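You operate a simulated robot arm through the tools that you are given. There is no shell and no other tool.

Carry out the task below with a simulated robot arm. There is one attempt and no reset: what you move stays moved.

## Task
Put things in order on the top of the low cabinet. At the end: the blue roll (marked "Bin Liners") from the top of the low cabinet stands on top of the brown carton (marked "Bin Liners"); the black jet from the top of the low cabinet stands on top of the white pack (marked "Fuses"); the yellow caster from the top of the low cabinet stands where the blue roll stood; the green filter from the top of the low cabinet stands where the yellow caster stood; whatever was shut is shut again. Leave all else as you found it, and nothing knocked over.

The check looks at the end state, three seconds after you hand in, the way a careful person would. Anything else that was tipped, shoved, dropped, spilled or broken makes it a failure.

## Robot
A 6-joint arm with a two-finger gripper, fixed in place. Base frame: the origin is on the floor under the middle of its stand, x ahead of it, y to its left, z up; the work surface is at about z = 800. Units: mm, degrees, N and s.
With the tool pointing down near the work surface it reaches from about 100 to 700 mm from the base axis. Its first joint turns from -66.0 to 66.0 degrees. Payload 2.45 kg.
Tool frame: the origin (TCP) lies between the finger pads and is the grasp point; the fingertips stand 30 mm ahead of it; z points along the fingers, y is the line along which they close. The gripper opens to 106 mm; its body begins 79 mm behind the TCP.
Orientation is that of the tool frame in the base frame, as a unit quaternion [x, y, z, w]. With the fingers straight down and closing along the base's y, the tool's x points along the base's -x, its y along +y and its z along -z.

## Interface
- The arm moves only by the tool apply_moves. Its argument "rows" is a list of rows, each an object (a shift or turn left out is 0, a gripper value left out holds the last) with "linear": the shift along the base's x, y, z in units of 30 mm (1.0 is 30 mm), a list of three; "rot": the turn, a rotation vector about the base's x, y, z in units of 5 degrees (1.0 is 5 degrees), a list of three. In form: [{"linear": [x, y, z], "rot": [ax, ay, az]}, ...]. A call has 1 to 20 rows; each row shifts and turns the commanded pose from where the row before left it. "jaw" is the closure, from 0 (fully open) to 1 (shut), set as the call begins (left out, the last holds). A call with a number of a shift or a turn outside -1 to 1 is refused whole. Rows are played at 5 a second. More than 50 mm and 8.6 degrees between two rows, or a gripper value outside its range, and nothing of the call is played. A pose out of reach is approached as far as the arm can. The call stops where the force on the tool passes 40 N (or 10 N more than at its start, if that is more) or the arm is blocked; 0.2 s more then pass. The fingers move at their own pace (about 153 mm/s each) and stop on an object; they squeeze with about 21 N. The grip force told is the motor's: it shows also when the fingers shut on nothing. Time passes only in rows, and 0.2 s behind the last, so rows that do not move let the fingers close. The reply holds the time, the measured pose of the TCP, the force on the tool along the base axes, the opening and the grip force, in the units named above and with some noise, with the torque about the TCP (base axes, N m) and any sound that the robot's microphone picked up, and new pictures: "views" is both (left out), scene, wrist or none.
- Cameras (640 x 400 px; columns grow to the right, rows downward): "scene" is fixed at [53.3, 411.7, 1408.4]; the picture's right is [-0.70, -0.72, 0.00], its down [-0.36, 0.35, -0.87] and it looks along [0.62, -0.60, -0.50] (base axes); focal length 364 px, centre (320, 200). "wrist" rides on the gripper at [76, -2, -106] in the tool frame; the picture's right is [0.02, 1.00, 0.00], its down [-0.78, 0.02, -0.62] and it looks along [-0.62, 0.01, 0.78] (tool axes); focal length 247 px, centre (320, 200).
- measure_at(camera, pixels): for up to 12 pixels [column, row] of the newest picture of that camera ("zoom" is the newest enlarged one), the place [x, y, z] in the base frame of the surface seen there, good to about 2 mm, but the place of the scene camera against the robot may be out by one fixed shift of up to 18 mm in any direction. The clock stands still meanwhile.
- enlarge(camera, box): a new picture of the part [left, top, right, bottom] of that camera's present view, enlarged. The clock stands still meanwhile.
- close_job(): hands the job in; it is judged then, once.

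Unless the task says otherwise, let go and move clear before handing in.

The tools are called after "Request:" by a JSON object that holds its "method" and its "body". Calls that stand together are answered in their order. apply_moves: Moves the arm, as the interface text tells. Its arguments: {"type":"object","properties":{"rows":{"type":"array","items":{"type":"object","properties":{"linear":{"type":"array","items":{"type":"number"}},"rot":{"type":"array","items":{"type":"number"}}}}},"jaw":{"type":"number"},"views":{"type":"string","enum":["both","scene","wrist","none"]}},"required":["rows"]} The other tools are called the same way: measure_at (camera, pixels) gives the place of the surface under pixels of a picture; enlarge (camera, box) takes an enlarged picture of a part of a camera's view; close_job () hands the job in.

At the start:

```text
time_s: 0.0
position: [395.8, -190.9, 1204.0]
ee_rot: [0.0, 1.0, 0.0, 0.001]
force: [-0.1, 0.0, 0.0]
torque: [0.02, 0.0, 0.0]
finger_gap: 106.3
grasp_force: 0.1
```

scene: 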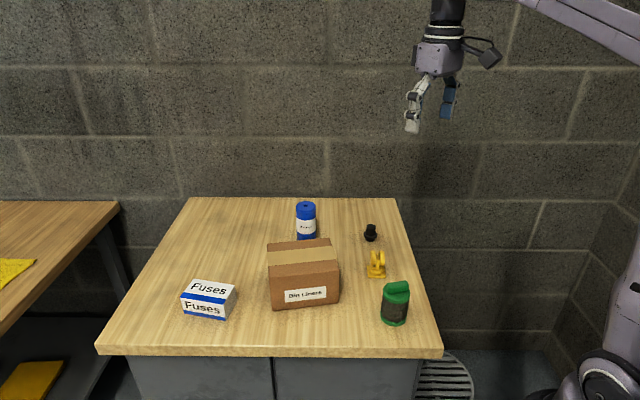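
wrist: 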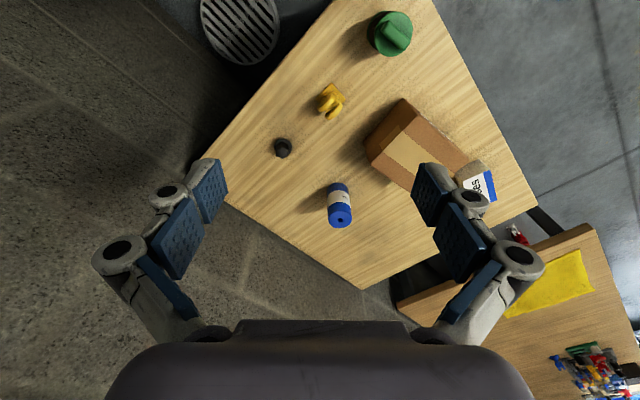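

The scene shows the blue roll at (306,220), carton at (303,272), fuses pack at (208,298), black jet at (370,232), yellow caster at (376,263), green filter at (396,302). I'll enlarge and measure first, without moving.

Request:
{"method": "enlarge", "body": {"camera": "scene", "box": [250, 180, 450, 340]}}

Request:
{"method": "measure_at", "body": {"camera": "scene", "pixels": [[306, 204], [306, 228], [306, 240], [370, 227], [370, 240], [376, 255], [376, 275], [396, 285], [396, 320], [303, 250], [208, 288], [350, 330]]}}

Request:
{"method": "measure_at", "body": {"camera": "wrist", "pixels": [[340, 216], [338, 195], [282, 147], [331, 100], [390, 33], [415, 145], [480, 185], [300, 200]]}}

```text
2.50 times, centred on (350, 260) of scene
```

zoom: 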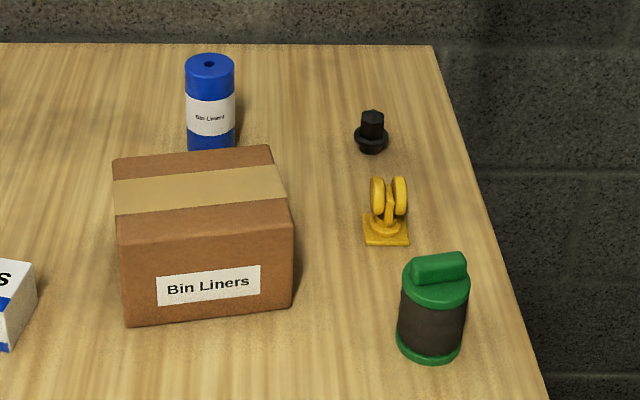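

```text
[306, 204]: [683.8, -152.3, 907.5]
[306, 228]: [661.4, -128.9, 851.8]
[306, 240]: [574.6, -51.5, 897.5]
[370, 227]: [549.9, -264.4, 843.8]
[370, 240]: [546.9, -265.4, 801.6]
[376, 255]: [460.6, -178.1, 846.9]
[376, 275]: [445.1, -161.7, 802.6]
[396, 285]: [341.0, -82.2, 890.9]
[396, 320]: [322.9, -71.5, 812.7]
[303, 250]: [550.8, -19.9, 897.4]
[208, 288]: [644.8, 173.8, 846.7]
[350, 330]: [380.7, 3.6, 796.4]
```

```text
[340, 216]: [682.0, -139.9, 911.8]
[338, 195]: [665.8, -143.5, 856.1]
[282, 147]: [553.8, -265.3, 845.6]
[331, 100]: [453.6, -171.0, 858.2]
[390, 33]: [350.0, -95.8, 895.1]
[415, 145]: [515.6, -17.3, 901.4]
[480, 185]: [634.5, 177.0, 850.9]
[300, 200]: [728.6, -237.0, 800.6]
```

The wrist and scene readings differ by a few mm (surface 796 vs 800.6), so I'll rely on the wrist camera. Enlarging the wrist view to measure object outlines.

Request:
{"method": "enlarge", "body": {"camera": "wrist", "box": [240, 0, 520, 240]}}

Request:
{"method": "enlarge", "body": {"camera": "scene", "box": [280, 190, 420, 290]}}

```text
1.67 times, centred on (380, 120) of wrist
```

zoom: 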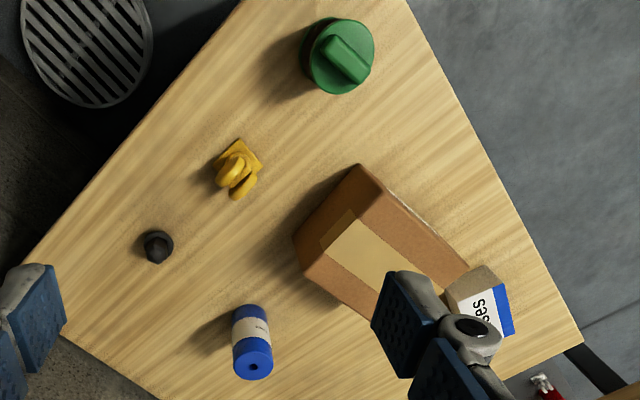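

```text
4.00 times, centred on (350, 240) of scene
```

zoom: 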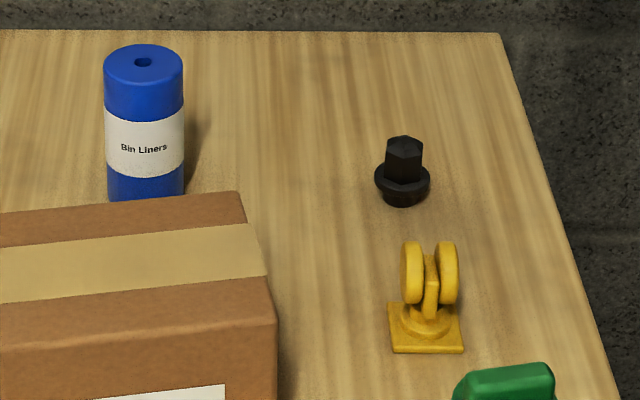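

Objects are clear: roll top around (253,367) in the wrist zoom, upright. I'll move to a viewing pose nearer the roll to measure it well before grasping.

Request:
{"method": "apply_moves", "body": {"rows": [{"linear": [0.9, 0.2, -0.4]}, {"linear": [0.9, 0.2, -0.4]}, {"linear": [0.9, 0.2, -0.4]}, {"linear": [0.9, 0.2, -0.4]}, {"linear": [0.9, 0.2, -0.4]}, {"linear": [0.9, 0.2, -0.4]}, {"linear": [0, 0, 0]}], "jaw": 0}}

```text
time_s: 1.6
position: [558.6, -155.8, 1130.8]
ee_rot: [0.0, 1.0, 0.0, 0.0]
force: [-0.2, 0.1, -0.4]
torque: [0.02, -0.01, -0.01]
finger_gap: 106.0
grasp_force: 0.0
```

scene: 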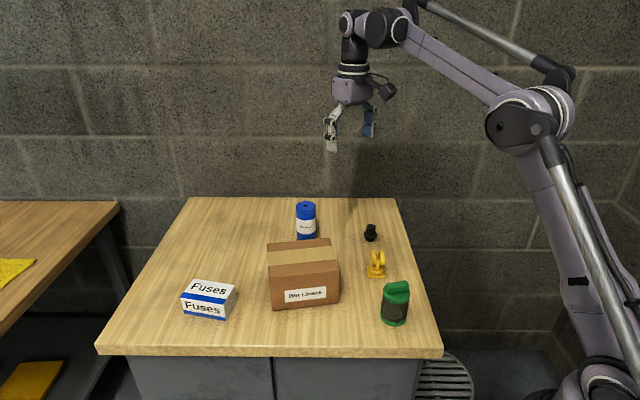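
wrist: 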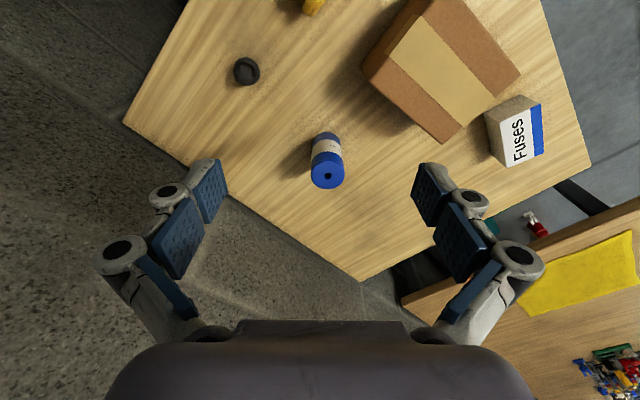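

The wrist view now shows the roll with its top at (327,172), carton and fuses pack fully visible. I'll zoom and measure them.

Request:
{"method": "enlarge", "body": {"camera": "wrist", "box": [290, 110, 370, 210]}}

Request:
{"method": "measure_at", "body": {"camera": "wrist", "pixels": [[363, 67], [432, 3], [520, 74], [443, 142], [440, 70], [487, 110], [521, 97], [541, 104], [541, 155], [507, 166], [515, 130], [532, 130]]}}

Request:
{"method": "measure_at", "body": {"camera": "wrist", "pixels": [[316, 172], [321, 165], [327, 162], [338, 172], [333, 182], [327, 184], [319, 182], [327, 167], [315, 140], [340, 140], [311, 150], [245, 68]]}}

```text
4.00 times, centred on (330, 160) of wrist
```

zoom: 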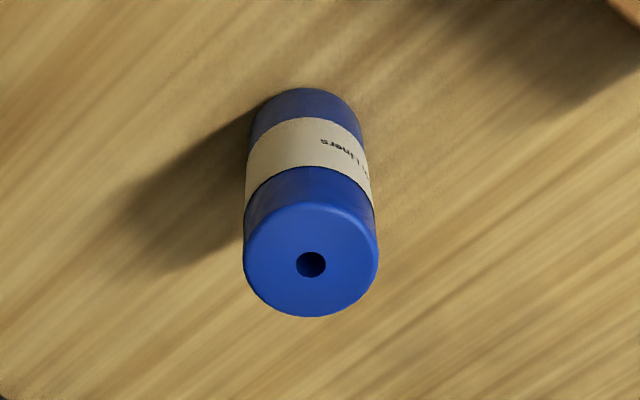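

```text
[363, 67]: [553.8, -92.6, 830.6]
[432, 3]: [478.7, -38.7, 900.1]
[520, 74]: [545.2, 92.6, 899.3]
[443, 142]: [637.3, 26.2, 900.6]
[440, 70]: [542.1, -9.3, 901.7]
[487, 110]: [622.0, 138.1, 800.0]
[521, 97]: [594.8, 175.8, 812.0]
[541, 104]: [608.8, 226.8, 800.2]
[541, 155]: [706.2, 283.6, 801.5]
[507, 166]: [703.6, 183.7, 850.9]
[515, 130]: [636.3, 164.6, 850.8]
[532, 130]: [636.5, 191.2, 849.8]
```

```text
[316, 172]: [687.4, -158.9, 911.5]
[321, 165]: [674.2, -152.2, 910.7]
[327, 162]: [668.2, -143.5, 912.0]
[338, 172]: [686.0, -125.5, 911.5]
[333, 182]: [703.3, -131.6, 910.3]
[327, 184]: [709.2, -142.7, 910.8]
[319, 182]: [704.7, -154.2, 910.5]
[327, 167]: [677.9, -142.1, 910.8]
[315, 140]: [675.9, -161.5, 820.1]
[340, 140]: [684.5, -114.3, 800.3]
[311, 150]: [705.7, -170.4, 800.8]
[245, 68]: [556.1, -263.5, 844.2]
```

The roll's top hole appears at zoom (311,265); I'll measure its rim and the top's edges to fix its centre.

Request:
{"method": "measure_at", "body": {"camera": "zoom", "pixels": [[291, 265], [331, 265], [311, 245], [311, 285], [248, 262], [374, 262], [311, 208], [311, 313], [250, 130], [360, 130], [305, 95], [305, 180]]}}

Request:
{"method": "measure_at", "body": {"camera": "scene", "pixels": [[306, 203], [300, 206], [312, 206], [306, 208], [268, 247], [332, 240], [338, 260], [268, 265], [195, 281], [235, 286], [225, 303], [183, 296]]}}

```text
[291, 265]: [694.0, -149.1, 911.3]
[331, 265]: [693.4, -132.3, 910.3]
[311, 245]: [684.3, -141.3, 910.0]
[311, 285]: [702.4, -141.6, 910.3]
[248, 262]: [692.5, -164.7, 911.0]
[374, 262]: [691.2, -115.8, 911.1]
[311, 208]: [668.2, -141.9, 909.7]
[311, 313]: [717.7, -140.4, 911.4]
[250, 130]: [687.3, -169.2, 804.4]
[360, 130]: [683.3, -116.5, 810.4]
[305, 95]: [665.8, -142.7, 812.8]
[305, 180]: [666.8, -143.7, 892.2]
```

```text
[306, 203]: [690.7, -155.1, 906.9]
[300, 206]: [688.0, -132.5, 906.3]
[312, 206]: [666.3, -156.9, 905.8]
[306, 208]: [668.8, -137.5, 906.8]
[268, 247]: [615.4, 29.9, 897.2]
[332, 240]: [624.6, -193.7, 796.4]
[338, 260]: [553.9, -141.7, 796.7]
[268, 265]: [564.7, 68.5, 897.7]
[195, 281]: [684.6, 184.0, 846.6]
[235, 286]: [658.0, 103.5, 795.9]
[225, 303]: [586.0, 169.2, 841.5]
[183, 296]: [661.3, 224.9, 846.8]
```

The roll's centre is at about (693, -140.5), 50 mm wide, top at z 911, the carton's top centre is about (558, -6, 900). Next I go above the roll and check whether the arm reaches.

Request:
{"method": "apply_moves", "body": {"rows": [{"linear": [0.896, 0.102, -0.872]}, {"linear": [0.896, 0.102, -0.872]}, {"linear": [0.896, 0.102, -0.872]}, {"linear": [0.896, 0.102, -0.872]}, {"linear": [0.896, 0.102, -0.872]}, {"linear": [0, 0, 0]}]}}

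```text
time_s: 3.0
position: [651.4, -139.7, 1009.8]
ee_rot: [0.0, 1.0, -0.001, 0.0]
force: [0.3, 1.1, 0.3]
torque: [0.01, -0.01, 0.02]
finger_gap: 105.9
grasp_force: 0.1
out of reach, approached as far as the arm can: row 3, 4, 5
```

scene: 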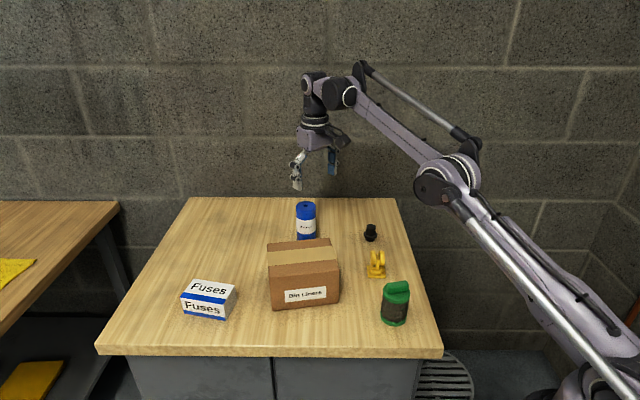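
wrist: 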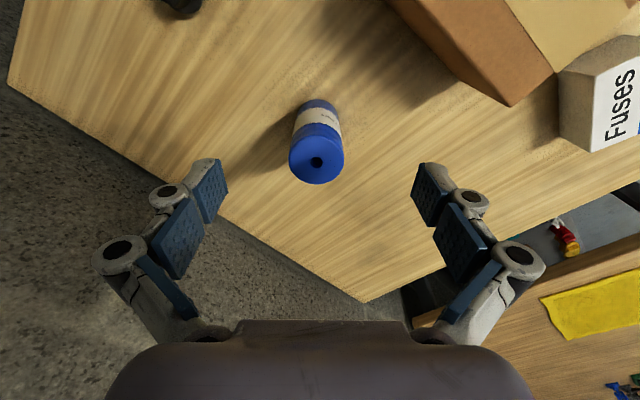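

The arm stopped at x 651 (out of reach at that height with the tool straight down). I'll tilt the fingers outward 15° about the closing axis to gain reach, staying above the roll.

Request:
{"method": "apply_moves", "body": {"rows": [{"rot": [0, -1, 0]}, {"rot": [0, -1, 0]}, {"rot": [0, -1, 0]}, {"linear": [0, 0, 0]}]}}

```text
time_s: 4.0
position: [651.0, -137.3, 1009.0]
ee_rot: [0.0, 0.991, -0.001, 0.132]
force: [0.7, 0.6, 0.1]
torque: [0.0, 0.0, 0.0]
finger_gap: 106.0
grasp_force: 0.1
```

scene: 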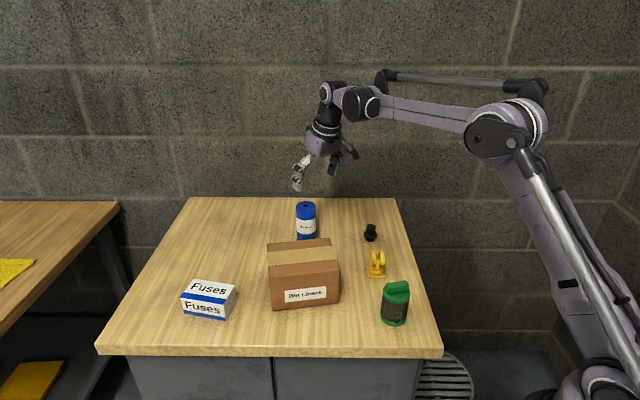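
wrist: 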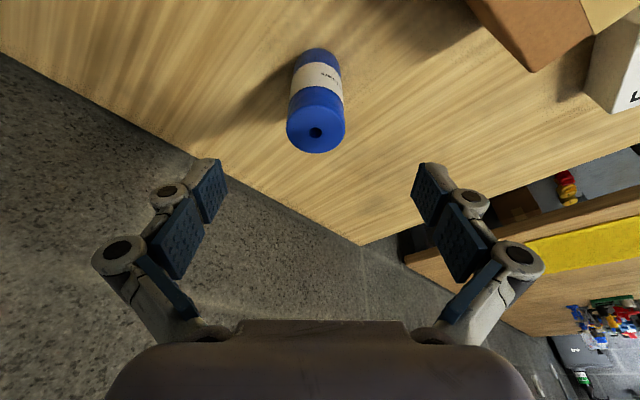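

Tilt is in (commanded pose was clamped to 651). Now moving out to over the roll at (693, -140.5), still at z≈1005, to check alignment.

Request:
{"method": "apply_moves", "body": {"rows": [{"linear": [0.7, -0.05, -0.5]}, {"linear": [0.7, -0.05, -0.5]}, {"linear": [0, 0, 0]}]}}

```text
time_s: 4.8
position: [693.8, -140.2, 976.8]
ee_rot: [-0.001, 0.991, 0.0, 0.132]
force: [-0.2, 0.7, 0.5]
torque: [0.03, -0.02, 0.01]
finger_gap: 105.9
grasp_force: 0.1
```

scene: 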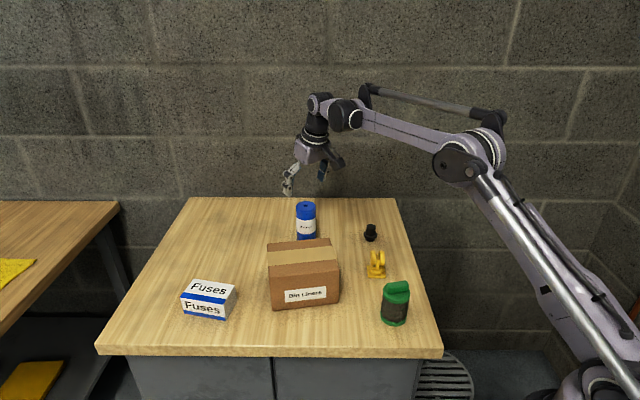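
wrist: 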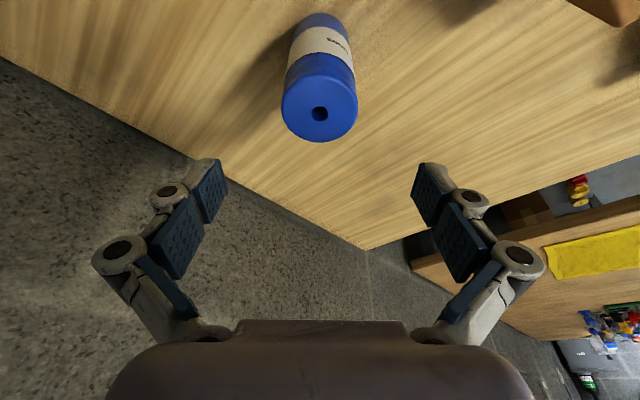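

Now at (694, -140) above the roll; its top hole is at (319,113). I'll re-measure the roll from here for alignment.

Request:
{"method": "measure_at", "body": {"camera": "wrist", "pixels": [[308, 112], [331, 112], [319, 104], [319, 123], [284, 105], [355, 105], [319, 82], [319, 138], [300, 90], [340, 90], [220, 170], [300, 160]]}}

```text
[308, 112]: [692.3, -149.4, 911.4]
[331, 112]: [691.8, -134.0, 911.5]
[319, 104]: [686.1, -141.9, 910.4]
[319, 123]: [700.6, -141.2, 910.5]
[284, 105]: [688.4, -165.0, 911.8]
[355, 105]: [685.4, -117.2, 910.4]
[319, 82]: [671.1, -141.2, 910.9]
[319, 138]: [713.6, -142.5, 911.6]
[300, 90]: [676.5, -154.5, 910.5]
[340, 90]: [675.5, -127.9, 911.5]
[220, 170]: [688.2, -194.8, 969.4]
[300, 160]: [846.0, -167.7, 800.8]
```

The roll's centre reads (692.5, -141.2), so I'm within ~1 mm. Descending to z≈872 with jaws open.

Request:
{"method": "apply_moves", "body": {"rows": [{"linear": [-0.03, -0.03, -0.875]}, {"linear": [0, 0, -0.875]}, {"linear": [0, 0, -0.875]}, {"linear": [0, 0, -0.875]}, {"linear": [0, 0, 0]}]}}

```text
time_s: 6.0
position: [691.8, -140.8, 874.2]
ee_rot: [0.0, 0.991, -0.001, 0.131]
force: [-0.5, 0.3, 0.2]
torque: [-0.01, 0.0, 0.0]
finger_gap: 105.9
grasp_force: 0.1
```

scene: 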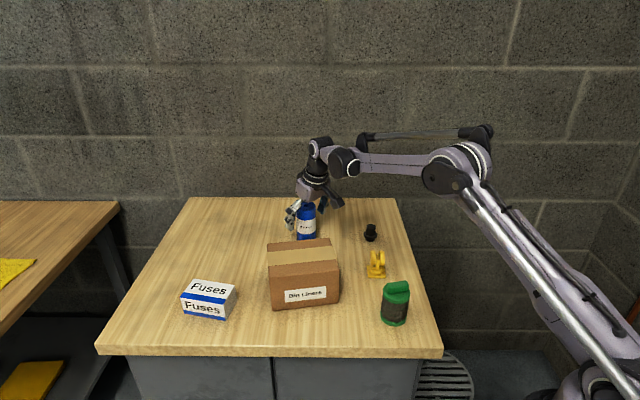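
wrist: 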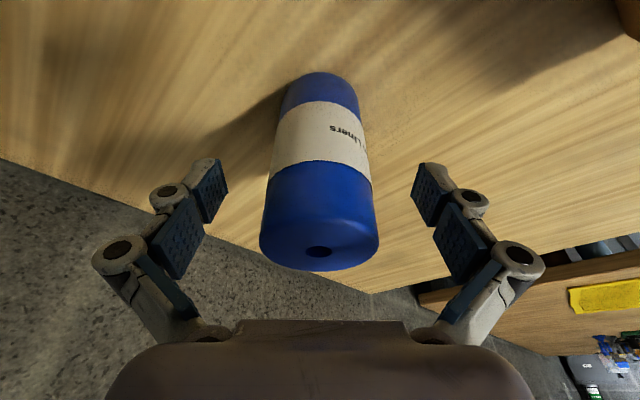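

The roll sits centred between the pads. Closing in two steps: first to about 55 mm, then squeezing.

Request:
{"method": "apply_moves", "body": {"rows": [{"linear": [0, 0, 0]}, {"linear": [0, 0, 0]}], "jaw": 0.48, "views": "wrist"}}

Request:
{"method": "apply_moves", "body": {"rows": [{"linear": [0, 0, 0]}, {"linear": [0, 0, 0]}, {"linear": [0, 0, 0]}], "jaw": 1}}

```text
time_s: 6.6
position: [691.8, -140.8, 874.5]
ee_rot: [0.0, 0.991, -0.001, 0.131]
force: [-0.2, 0.8, 0.0]
torque: [-0.04, 0.03, -0.04]
finger_gap: 55.1
grasp_force: 0.1
```

wrist: 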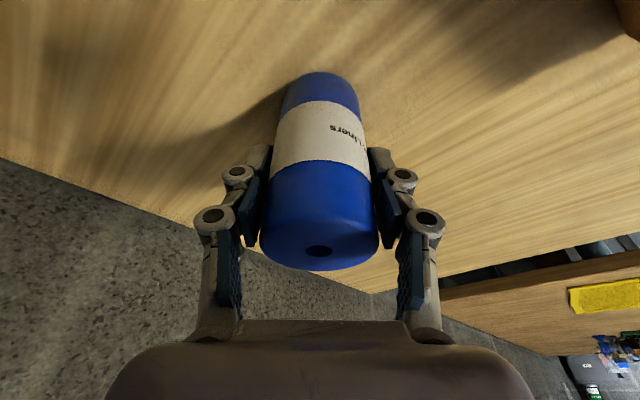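

```text
time_s: 7.4
position: [691.9, -141.0, 874.6]
ee_rot: [0.0, 0.991, -0.001, 0.131]
force: [-0.3, -0.1, 0.9]
torque: [-0.06, 0.0, 0.03]
finger_gap: 52.3
grasp_force: 20.7
```

scene: 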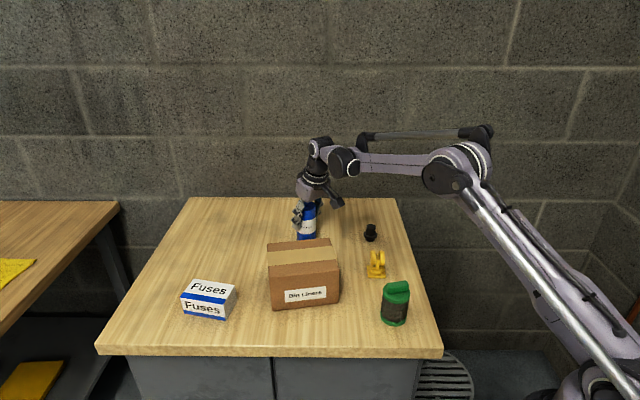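
wrist: 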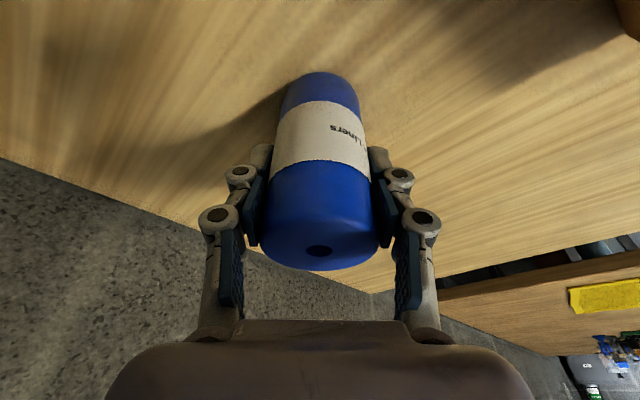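

Grip confirmed (gap 52.3, 20.7 N). Lifting straight up gently, then checking it hangs upright.

Request:
{"method": "apply_moves", "body": {"rows": [{"linear": [0, 0, 0.3]}, {"linear": [0, 0, 0.6]}, {"linear": [0, 0, 0.9]}, {"linear": [-0.3, 0.05, 0.9]}, {"linear": [-0.7, 0.1, 0.9]}, {"linear": [-0.8, 0.1, 0.9]}, {"linear": [0, 0, 0]}]}}

```text
time_s: 9.0
position: [638.8, -134.1, 1008.9]
ee_rot: [0.0, 0.991, -0.001, 0.131]
force: [0.1, 0.3, -2.0]
torque: [-0.03, -0.01, -0.02]
finger_gap: 52.1
grasp_force: 21.3
```

scene: 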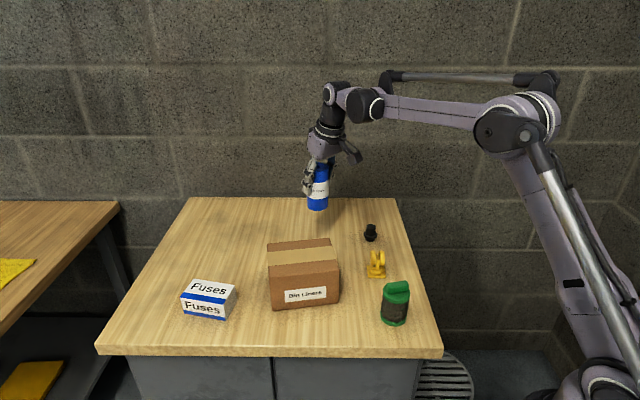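
wrist: 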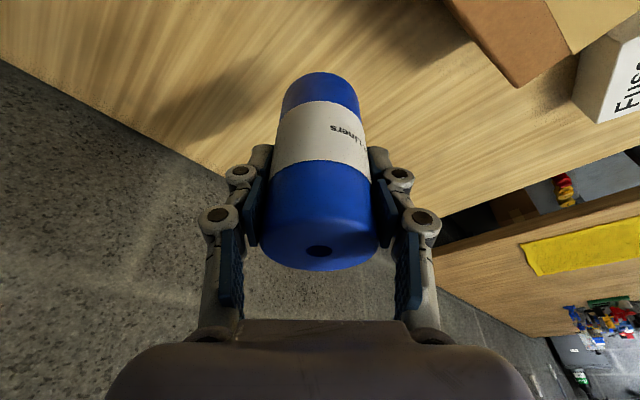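

Roll is held unchanged. Moving laterally over the carton centre (557, -6), roll bottom stays ~35 mm above the carton.

Request:
{"method": "apply_moves", "body": {"rows": [{"linear": [-0.547, 0.853, 0]}, {"linear": [-0.547, 0.853, 0]}, {"linear": [-0.547, 0.853, 0]}, {"linear": [-0.547, 0.853, 0]}, {"linear": [-0.547, 0.853, 0]}, {"linear": [0, 0, 0]}]}}

```text
time_s: 10.4
position: [554.4, -6.3, 1009.1]
ee_rot: [0.0, 0.991, 0.0, 0.13]
force: [-0.4, -0.1, -2.5]
torque: [-0.02, 0.01, -0.01]
finger_gap: 51.9
grasp_force: 21.2
```

scene: 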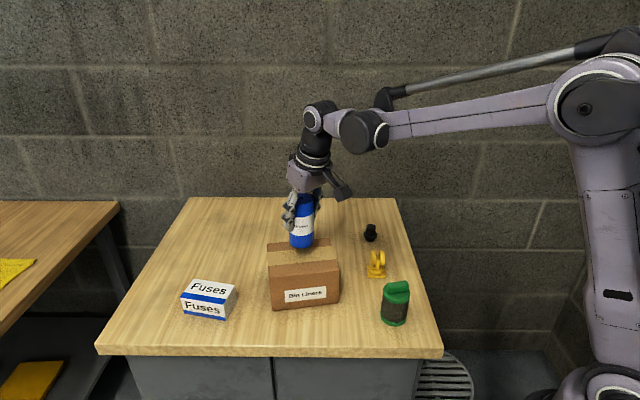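
wrist: 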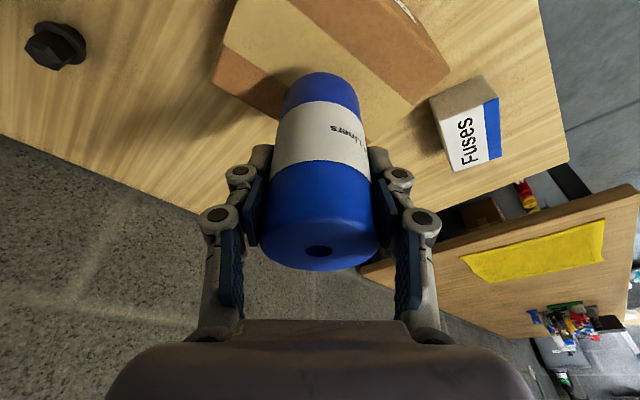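

The roll is over the carton; I'll measure the carton's visible corners (212,80), (449,70) and the roll's lower rim to verify centring.

Request:
{"method": "measure_at", "body": {"camera": "wrist", "pixels": [[216, 80], [235, 5], [446, 68], [418, 100], [380, 40], [275, 116], [320, 76], [300, 50], [320, 262], [265, 240], [378, 240], [320, 250]]}}

Request:
{"method": "enlarge", "body": {"camera": "scene", "box": [250, 180, 370, 320]}}

```text
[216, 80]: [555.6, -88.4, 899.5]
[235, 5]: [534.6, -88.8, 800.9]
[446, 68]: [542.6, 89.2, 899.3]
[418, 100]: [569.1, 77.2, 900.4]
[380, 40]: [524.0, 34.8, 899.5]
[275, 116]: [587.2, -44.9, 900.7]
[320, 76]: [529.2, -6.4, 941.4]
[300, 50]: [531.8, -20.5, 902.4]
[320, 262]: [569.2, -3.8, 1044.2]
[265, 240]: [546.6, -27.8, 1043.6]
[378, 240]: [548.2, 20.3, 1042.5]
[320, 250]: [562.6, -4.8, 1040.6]
```

```text
2.86 times, centred on (310, 250) of scene
```

zoom: 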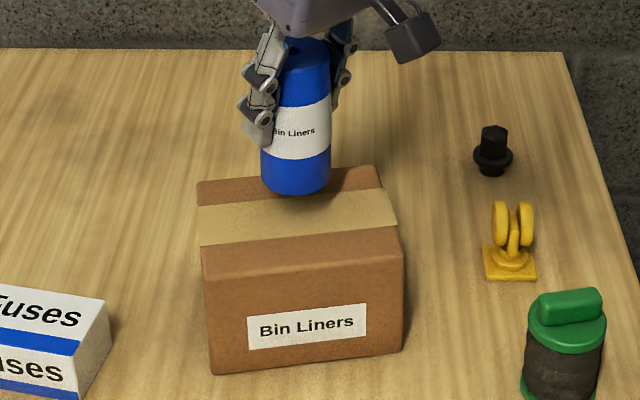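

Carton corners confirm a centre near (557, -6), so the roll is centred. Lowering 31 mm now, roughly 4 mm short of contact.

Request:
{"method": "apply_moves", "body": {"rows": [{"linear": [0.08, 0, -0.4]}, {"linear": [0, 0, -0.4]}, {"linear": [0, 0, -0.2]}, {"linear": [0, 0, 0]}], "views": "scene"}}

```text
time_s: 11.4
position: [557.3, -5.5, 978.3]
ee_rot: [0.0, 0.991, -0.001, 0.131]
force: [0.6, 0.6, -2.3]
torque: [-0.01, -0.01, -0.01]
finger_gap: 52.1
grasp_force: 20.6
```

scene: 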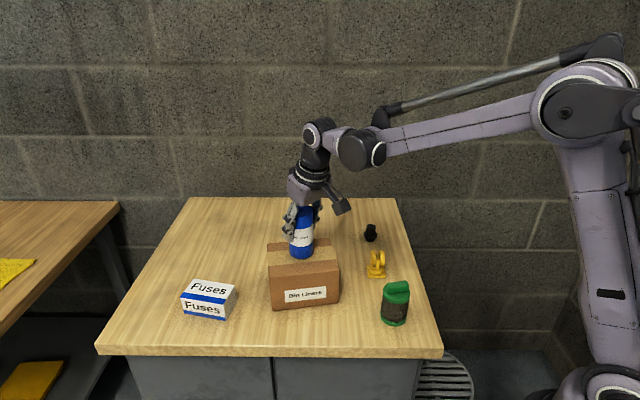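

At z 978 with no contact yet (force still −2.3 N, the roll's weight). Lowering in tiny steps to feel contact.

Request:
{"method": "apply_moves", "body": {"rows": [{"linear": [0, 0, -0.05]}, {"linear": [0, 0, -0.05]}, {"linear": [0, 0, 0]}], "views": "none"}}

Request:
{"method": "apply_moves", "body": {"rows": [{"linear": [0, 0, -0.03]}, {"linear": [0, 0, 0]}], "views": "none"}}

```text
time_s: 12.2
position: [557.3, -6.1, 975.8]
ee_rot: [0.0, 0.991, -0.001, 0.132]
force: [-0.2, 0.1, -2.0]
torque: [0.0, 0.03, 0.02]
finger_gap: 52.2
grasp_force: 21.0
```

```text
time_s: 12.8
position: [557.0, -6.3, 974.1]
ee_rot: [0.0, 0.991, 0.0, 0.131]
force: [0.2, 1.4, 2.5]
torque: [-0.04, 0.03, 0.01]
finger_gap: 51.9
grasp_force: 21.0
```

Force flipped to +2.5 N at z 974: the roll is resting on the carton. Opening the jaws slightly first.

Request:
{"method": "apply_moves", "body": {"rows": [{"linear": [0, 0, 0]}, {"linear": [0, 0, 0]}], "jaw": 0.42}}

```text
time_s: 13.4
position: [557.9, -6.2, 974.4]
ee_rot: [0.0, 0.991, -0.001, 0.132]
force: [0.4, -0.3, 0.4]
torque: [0.02, 0.01, 0.0]
finger_gap: 61.3
grasp_force: 0.2
```

scene: 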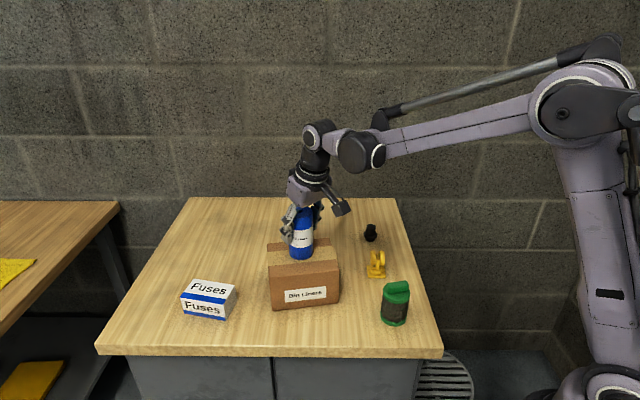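
wrist: 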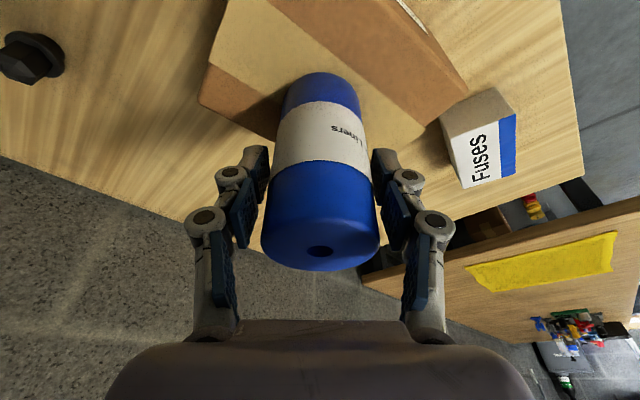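

The roll stands free on the carton. Opening fully and rising straight up clear of it.

Request:
{"method": "apply_moves", "body": {"rows": [{"linear": [0, 0, 0]}, {"linear": [0, 0, 0.6]}, {"linear": [0, 0, 0.9]}, {"linear": [0, 0, 0.9]}, {"linear": [0, 0, 0.9]}, {"linear": [0, 0, 0.7]}, {"linear": [0, 0, 0]}], "jaw": 0}}

```text
time_s: 15.0
position: [556.2, -5.3, 1094.6]
ee_rot: [0.001, 0.991, -0.001, 0.133]
force: [0.0, 0.5, -0.5]
torque: [0.02, -0.02, 0.01]
finger_gap: 106.3
grasp_force: 0.0
```

scene: 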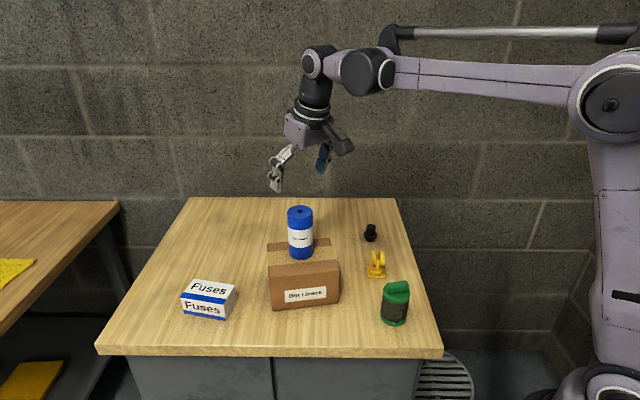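
wrist: 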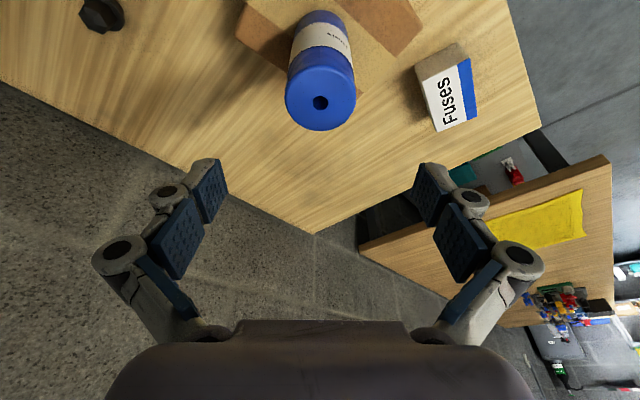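

Roll stands upright on the carton at (301,232). Next I fly to a viewing pose for the caster at about (455, -170), returning the tool to vertical.

Request:
{"method": "apply_moves", "body": {"rows": [{"linear": [-1, -0.95, 0], "rot": [0, 1, 0]}, {"linear": [-1, -0.95, 0], "rot": [0, 1, 0]}, {"linear": [-1, -0.95, 0], "rot": [0, 1, 0]}, {"linear": [-1, -0.95, -0.6]}, {"linear": [-1, -0.95, -0.6]}, {"linear": [-1, -0.95, -0.6]}, {"linear": [0, 0, -0.9]}, {"linear": [0, 0, -0.9]}, {"linear": [0, 0, 0]}]}}

```text
time_s: 17.0
position: [377.5, -176.0, 986.2]
ee_rot: [0.001, 1.0, -0.001, 0.0]
force: [-0.3, 0.4, -0.3]
torque: [0.01, 0.05, 0.02]
finger_gap: 106.0
grasp_force: 0.0
```

scene: 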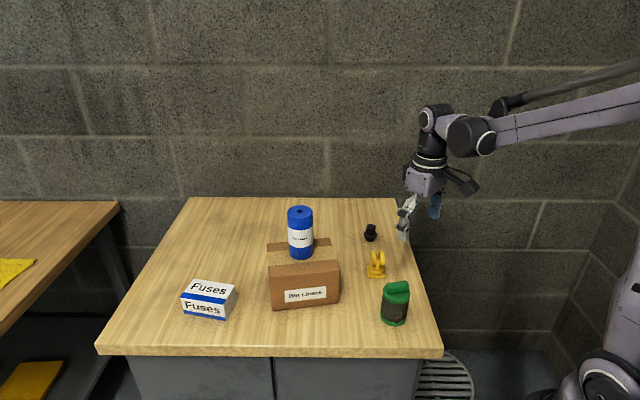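
wrist: 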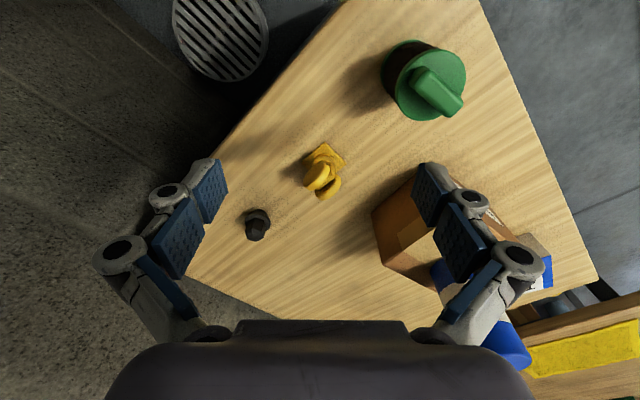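

The caster is at (324,172) in the wrist view, with the filter at (425,80) and jet at (257,224). Zooming in on the caster and measuring its parts.

Request:
{"method": "enlarge", "body": {"camera": "wrist", "box": [280, 130, 370, 210]}}

Request:
{"method": "enlarge", "body": {"camera": "scene", "box": [340, 220, 420, 290]}}

```text
5.00 times, centred on (325, 170) of wrist
```

zoom: 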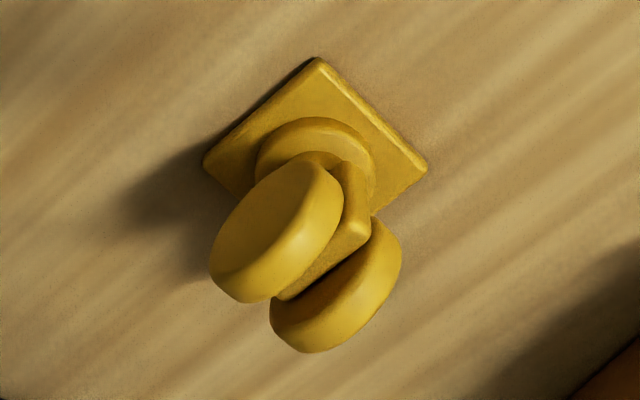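

```text
5.71 times, centred on (380, 255) of scene
```

zoom: 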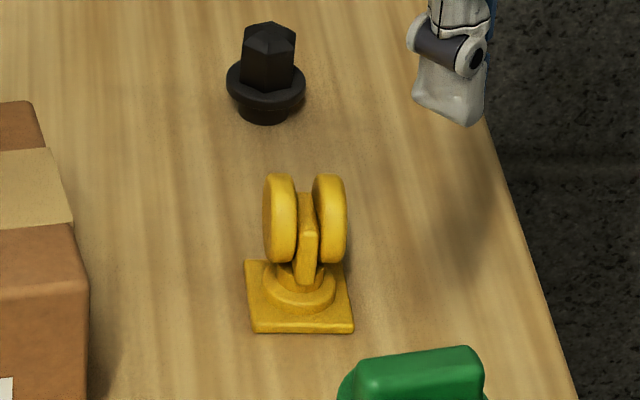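

I'll re-zoom the wrist view on the caster so I can measure the plate corners and wheels precisely.

Request:
{"method": "enlarge", "body": {"camera": "wrist", "box": [280, 130, 370, 210]}}

Request:
{"method": "measure_at", "body": {"camera": "zoom", "pixels": [[318, 63], [210, 163], [421, 168], [262, 112], [370, 115], [250, 215], [300, 180], [235, 280], [330, 200], [380, 250], [300, 340], [355, 235]]}}

Request:
{"method": "measure_at", "body": {"camera": "zoom", "pixels": [[222, 250], [265, 190], [320, 175], [335, 215], [300, 265], [255, 290], [290, 320], [345, 290], [390, 240], [350, 200], [365, 170], [310, 135]]}}

```text
5.00 times, centred on (325, 170) of wrist
```

zoom: 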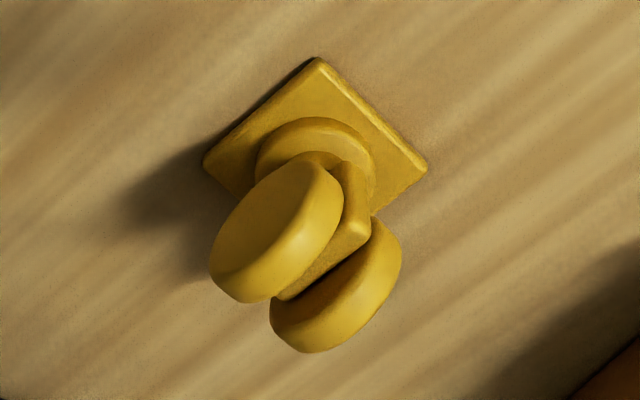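

```text
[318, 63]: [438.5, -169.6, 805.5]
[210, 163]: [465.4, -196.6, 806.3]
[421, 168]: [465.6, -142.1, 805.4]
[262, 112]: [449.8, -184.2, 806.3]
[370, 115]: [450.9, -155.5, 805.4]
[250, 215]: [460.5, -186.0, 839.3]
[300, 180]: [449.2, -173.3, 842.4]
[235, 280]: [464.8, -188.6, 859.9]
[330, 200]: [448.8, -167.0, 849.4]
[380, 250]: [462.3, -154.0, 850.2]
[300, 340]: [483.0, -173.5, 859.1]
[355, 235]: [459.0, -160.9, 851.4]
```

```text
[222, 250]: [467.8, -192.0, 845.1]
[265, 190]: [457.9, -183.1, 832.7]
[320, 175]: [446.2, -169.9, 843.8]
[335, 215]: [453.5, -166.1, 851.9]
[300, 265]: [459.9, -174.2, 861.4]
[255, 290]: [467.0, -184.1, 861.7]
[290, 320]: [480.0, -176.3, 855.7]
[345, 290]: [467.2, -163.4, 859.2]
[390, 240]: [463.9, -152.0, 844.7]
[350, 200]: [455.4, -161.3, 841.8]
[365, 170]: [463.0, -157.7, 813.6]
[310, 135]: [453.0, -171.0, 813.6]
```

The plate is a 38 mm square, centre (465.5, -169.4), turned 45°, wheels' outer faces ±15 mm along (1,1). I want to check the gripper camera's size for clearance over the filter, so I'll zoom on the gripper in the scene.

Request:
{"method": "enlarge", "body": {"camera": "scene", "box": [380, 100, 500, 250]}}

Request:
{"method": "measure_at", "body": {"camera": "zoom", "pixels": [[300, 100], [320, 120], [480, 200], [510, 215], [495, 235], [460, 190], [530, 205], [510, 190], [350, 300], [420, 240], [330, 240], [385, 200]]}}

Request:
{"method": "measure_at", "body": {"camera": "wrist", "pixels": [[425, 80], [440, 60], [452, 105], [415, 85], [435, 120], [392, 100], [385, 65], [430, 42], [465, 70], [410, 75], [455, 95], [420, 100]]}}

```text
2.67 times, centred on (440, 175) of scene
```

zoom: 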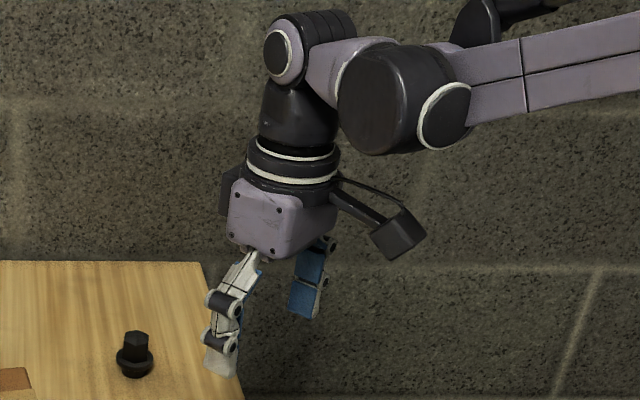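

```text
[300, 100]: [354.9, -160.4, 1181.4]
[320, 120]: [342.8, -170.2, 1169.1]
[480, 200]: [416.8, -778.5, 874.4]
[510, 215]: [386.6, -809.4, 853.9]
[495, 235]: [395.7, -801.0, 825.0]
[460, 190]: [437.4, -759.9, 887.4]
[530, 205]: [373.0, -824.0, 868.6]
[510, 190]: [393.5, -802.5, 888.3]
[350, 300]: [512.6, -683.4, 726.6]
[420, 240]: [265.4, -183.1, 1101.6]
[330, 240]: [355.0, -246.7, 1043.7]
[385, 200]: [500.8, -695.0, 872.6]
```

```text
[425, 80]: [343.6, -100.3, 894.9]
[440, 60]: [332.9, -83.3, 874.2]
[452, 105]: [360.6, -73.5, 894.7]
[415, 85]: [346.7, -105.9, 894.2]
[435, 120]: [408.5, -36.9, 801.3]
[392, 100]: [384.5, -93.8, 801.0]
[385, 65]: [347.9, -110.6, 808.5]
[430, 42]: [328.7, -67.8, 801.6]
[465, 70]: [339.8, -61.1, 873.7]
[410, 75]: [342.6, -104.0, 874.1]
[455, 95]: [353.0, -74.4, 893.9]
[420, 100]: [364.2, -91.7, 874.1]
```

The camera box is compact, so there's about 30 mm clearance over the filter (top 894.5). Now moving above the caster, yawing −45° to align with the wheel axle and tilting 10° outward, with jaws narrowed to ~66 mm.

Request:
{"method": "apply_moves", "body": {"rows": [{"linear": [0.326, 0.024, -0.133], "rot": [0, 0, -1]}, {"linear": [0.326, 0.024, -0.133], "rot": [0, 0, -1]}, {"linear": [0.326, 0.024, -0.133], "rot": [0, 0, -1]}, {"linear": [0.326, 0.024, -0.133], "rot": [0, 0, -1]}, {"linear": [0.326, 0.024, -0.133], "rot": [0, 0, -1]}, {"linear": [0.326, 0.024, -0.133], "rot": [0, 0, -1]}, {"linear": [0.326, 0.024, -0.133], "rot": [0, 0, -1]}, {"linear": [0.326, 0.024, -0.133], "rot": [0, 0, -1]}, {"linear": [0.326, 0.024, -0.133], "rot": [0, 0, -1]}, {"rot": [-0.7071, -0.7071, 0]}, {"rot": [-0.7071, -0.7071, 0]}, {"linear": [0, 0, 0]}], "jaw": 0.38}}

```text
time_s: 19.6
position: [466.1, -169.3, 950.6]
ee_rot: [0.381, 0.92, -0.034, 0.081]
force: [-0.2, -0.1, 0.9]
torque: [-0.03, -0.03, 0.01]
finger_gap: 65.7
grasp_force: 0.0
```

scene: 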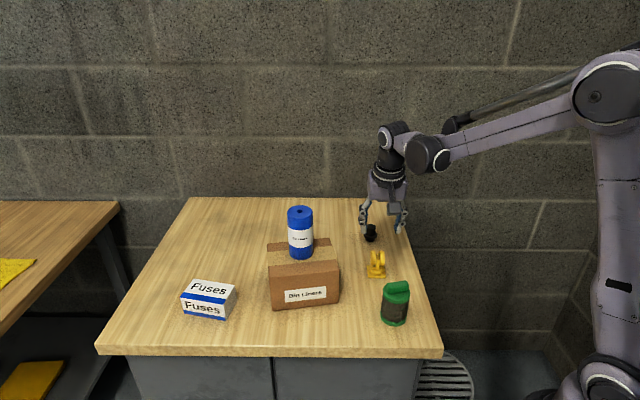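
wrist: 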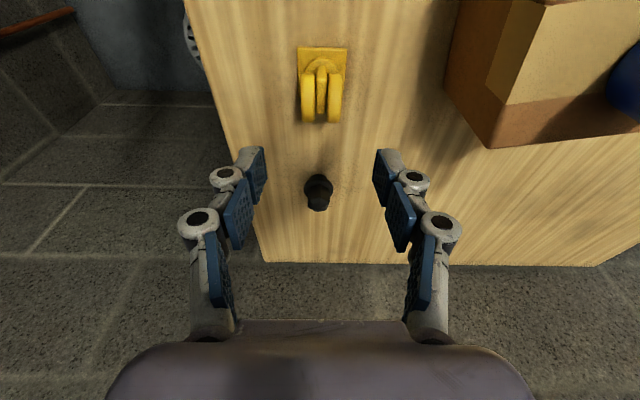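

Alignment is good: the caster at (322,85) is square to the image. I'll zoom to re-measure the wheel faces.

Request:
{"method": "enlarge", "body": {"camera": "wrist", "box": [280, 35, 364, 135]}}

Request:
{"method": "measure_at", "body": {"camera": "wrist", "pixels": [[299, 50], [346, 50], [303, 80], [308, 80], [307, 118], [334, 118], [341, 80], [307, 75], [335, 75], [307, 95], [335, 95], [320, 85]]}}

```text
4.00 times, centred on (322, 85) of wrist
```

zoom: 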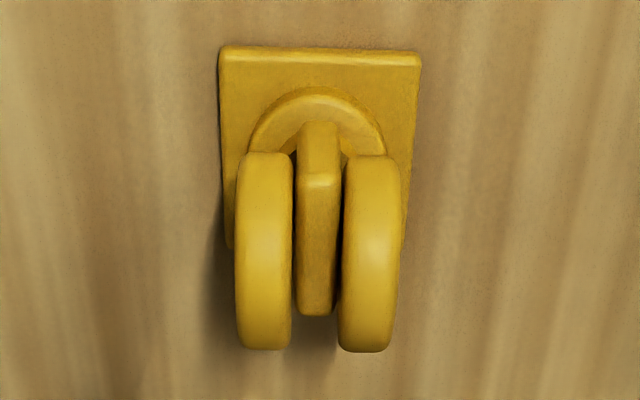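

```text
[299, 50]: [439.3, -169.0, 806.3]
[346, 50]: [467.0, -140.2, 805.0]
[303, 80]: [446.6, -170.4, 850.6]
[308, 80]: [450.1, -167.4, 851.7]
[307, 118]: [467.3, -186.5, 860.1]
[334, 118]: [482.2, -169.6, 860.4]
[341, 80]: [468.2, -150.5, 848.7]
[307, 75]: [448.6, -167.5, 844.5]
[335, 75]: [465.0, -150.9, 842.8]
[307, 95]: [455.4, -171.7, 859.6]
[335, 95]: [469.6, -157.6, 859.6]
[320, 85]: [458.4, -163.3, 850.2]
```

The wheels centre at about (467.5, -171.7, 845), 17 mm radius. Descending to z 849 so fingertips stay ~13 mm above the plate.

Request:
{"method": "apply_moves", "body": {"rows": [{"linear": [0.047, -0.08, -0.85]}, {"linear": [0, 0, -0.85]}, {"linear": [0, 0, -0.85]}, {"linear": [0, 0, -0.6]}, {"linear": [0, 0, -0.24]}, {"linear": [0, 0, 0]}]}}

```text
time_s: 21.0
position: [467.4, -170.8, 847.7]
ee_rot: [0.381, 0.92, -0.034, 0.082]
force: [0.4, -0.2, 0.2]
torque: [0.04, 0.0, -0.01]
finger_gap: 65.6
grasp_force: 0.1
```

scene: 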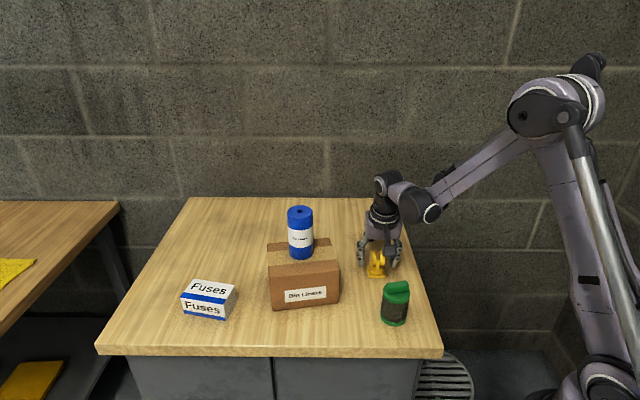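
wrist: 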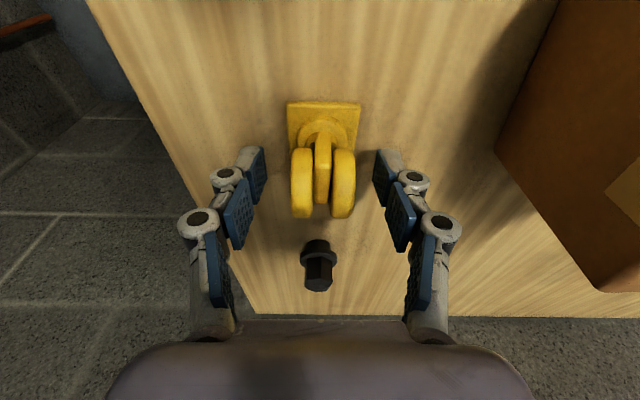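

The wheels (291–355 px) sit centred between the pads (265–373 px). Closing in two steps.

Request:
{"method": "apply_moves", "body": {"rows": [{"linear": [0, 0, 0]}, {"linear": [0, 0, 0]}], "jaw": 0.66, "views": "wrist"}}

Request:
{"method": "apply_moves", "body": {"rows": [{"linear": [0, 0, 0]}, {"linear": [0, 0, 0]}, {"linear": [0, 0, 0]}], "jaw": 1}}

```text
time_s: 21.6
position: [467.8, -171.7, 849.1]
ee_rot: [0.381, 0.92, -0.034, 0.081]
force: [0.2, -0.4, -0.4]
torque: [0.03, 0.01, 0.01]
finger_gap: 36.1
grasp_force: 0.0
```

wrist: 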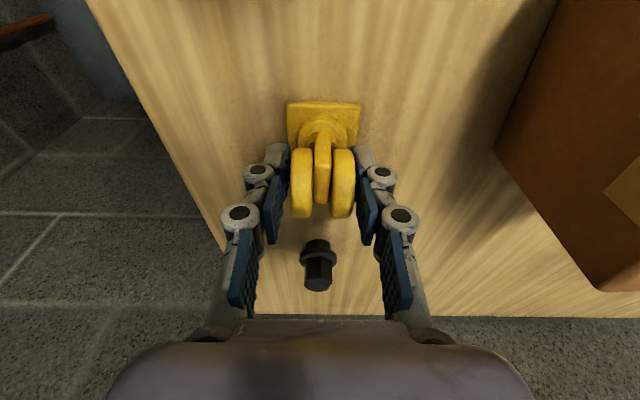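

```text
time_s: 22.4
position: [467.0, -170.7, 848.0]
ee_rot: [0.381, 0.92, -0.034, 0.082]
force: [0.1, 0.0, 2.4]
torque: [0.01, 0.0, -0.03]
finger_gap: 31.1
grasp_force: 20.7
```

scene: 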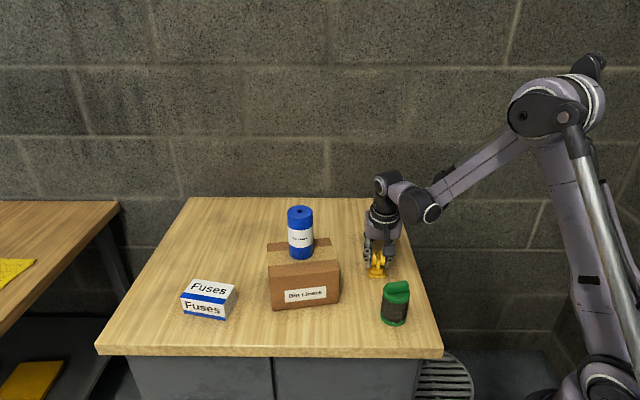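
wrist: 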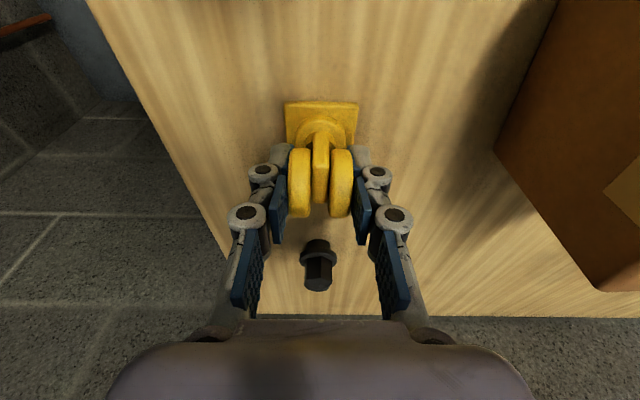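

Gripped (gap 31.1, 20.7 N). Lifting vertically to about z 950.

Request:
{"method": "apply_moves", "body": {"rows": [{"linear": [0, 0, 0.3]}, {"linear": [0, 0, 0.6]}, {"linear": [0, 0, 0.9]}, {"linear": [0, 0, 0.9]}, {"linear": [0, 0, 0.7]}, {"linear": [0, 0, 0]}]}}

Request:
{"method": "enlarge", "body": {"camera": "wrist", "box": [265, 85, 377, 245]}}

Request:
{"method": "measure_at", "body": {"camera": "wrist", "pixels": [[289, 106], [354, 106], [321, 106], [300, 155], [340, 155], [300, 180], [340, 180], [300, 205], [340, 205], [289, 130], [355, 130], [320, 170]]}}

```text
time_s: 23.8
position: [465.8, -172.5, 951.3]
ee_rot: [0.381, 0.92, -0.034, 0.08]
force: [-0.3, 0.4, -0.2]
torque: [0.01, 0.07, -0.01]
finger_gap: 30.8
grasp_force: 21.1
```

scene: 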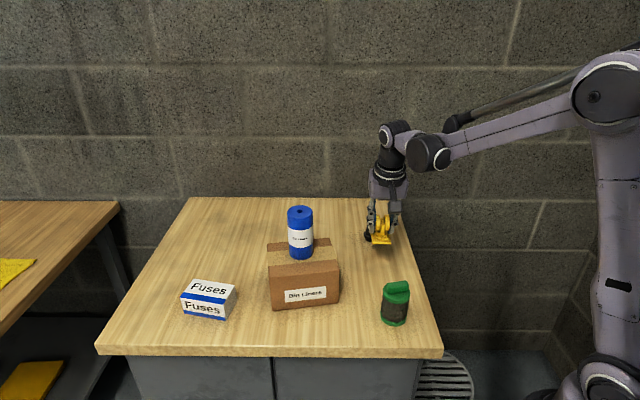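
wrist: 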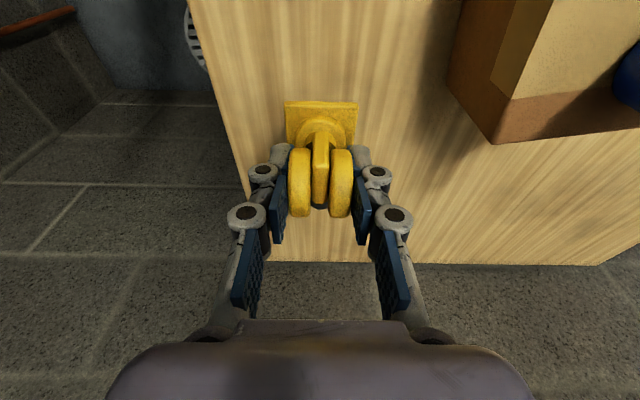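

```text
2.50 times, centred on (321, 165) of wrist
```

zoom: 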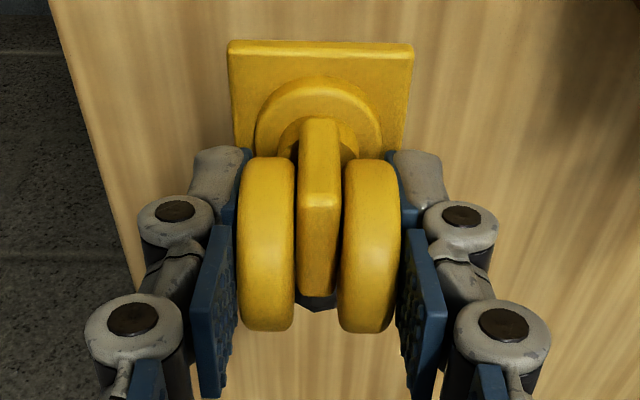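

```text
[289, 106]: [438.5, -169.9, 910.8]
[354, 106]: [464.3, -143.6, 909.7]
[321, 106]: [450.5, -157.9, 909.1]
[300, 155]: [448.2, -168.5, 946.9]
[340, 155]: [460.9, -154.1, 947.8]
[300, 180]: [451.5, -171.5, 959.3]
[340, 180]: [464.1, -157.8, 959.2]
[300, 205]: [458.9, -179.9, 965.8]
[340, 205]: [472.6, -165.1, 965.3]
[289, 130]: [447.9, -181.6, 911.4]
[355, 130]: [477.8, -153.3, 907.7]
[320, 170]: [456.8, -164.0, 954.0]
```

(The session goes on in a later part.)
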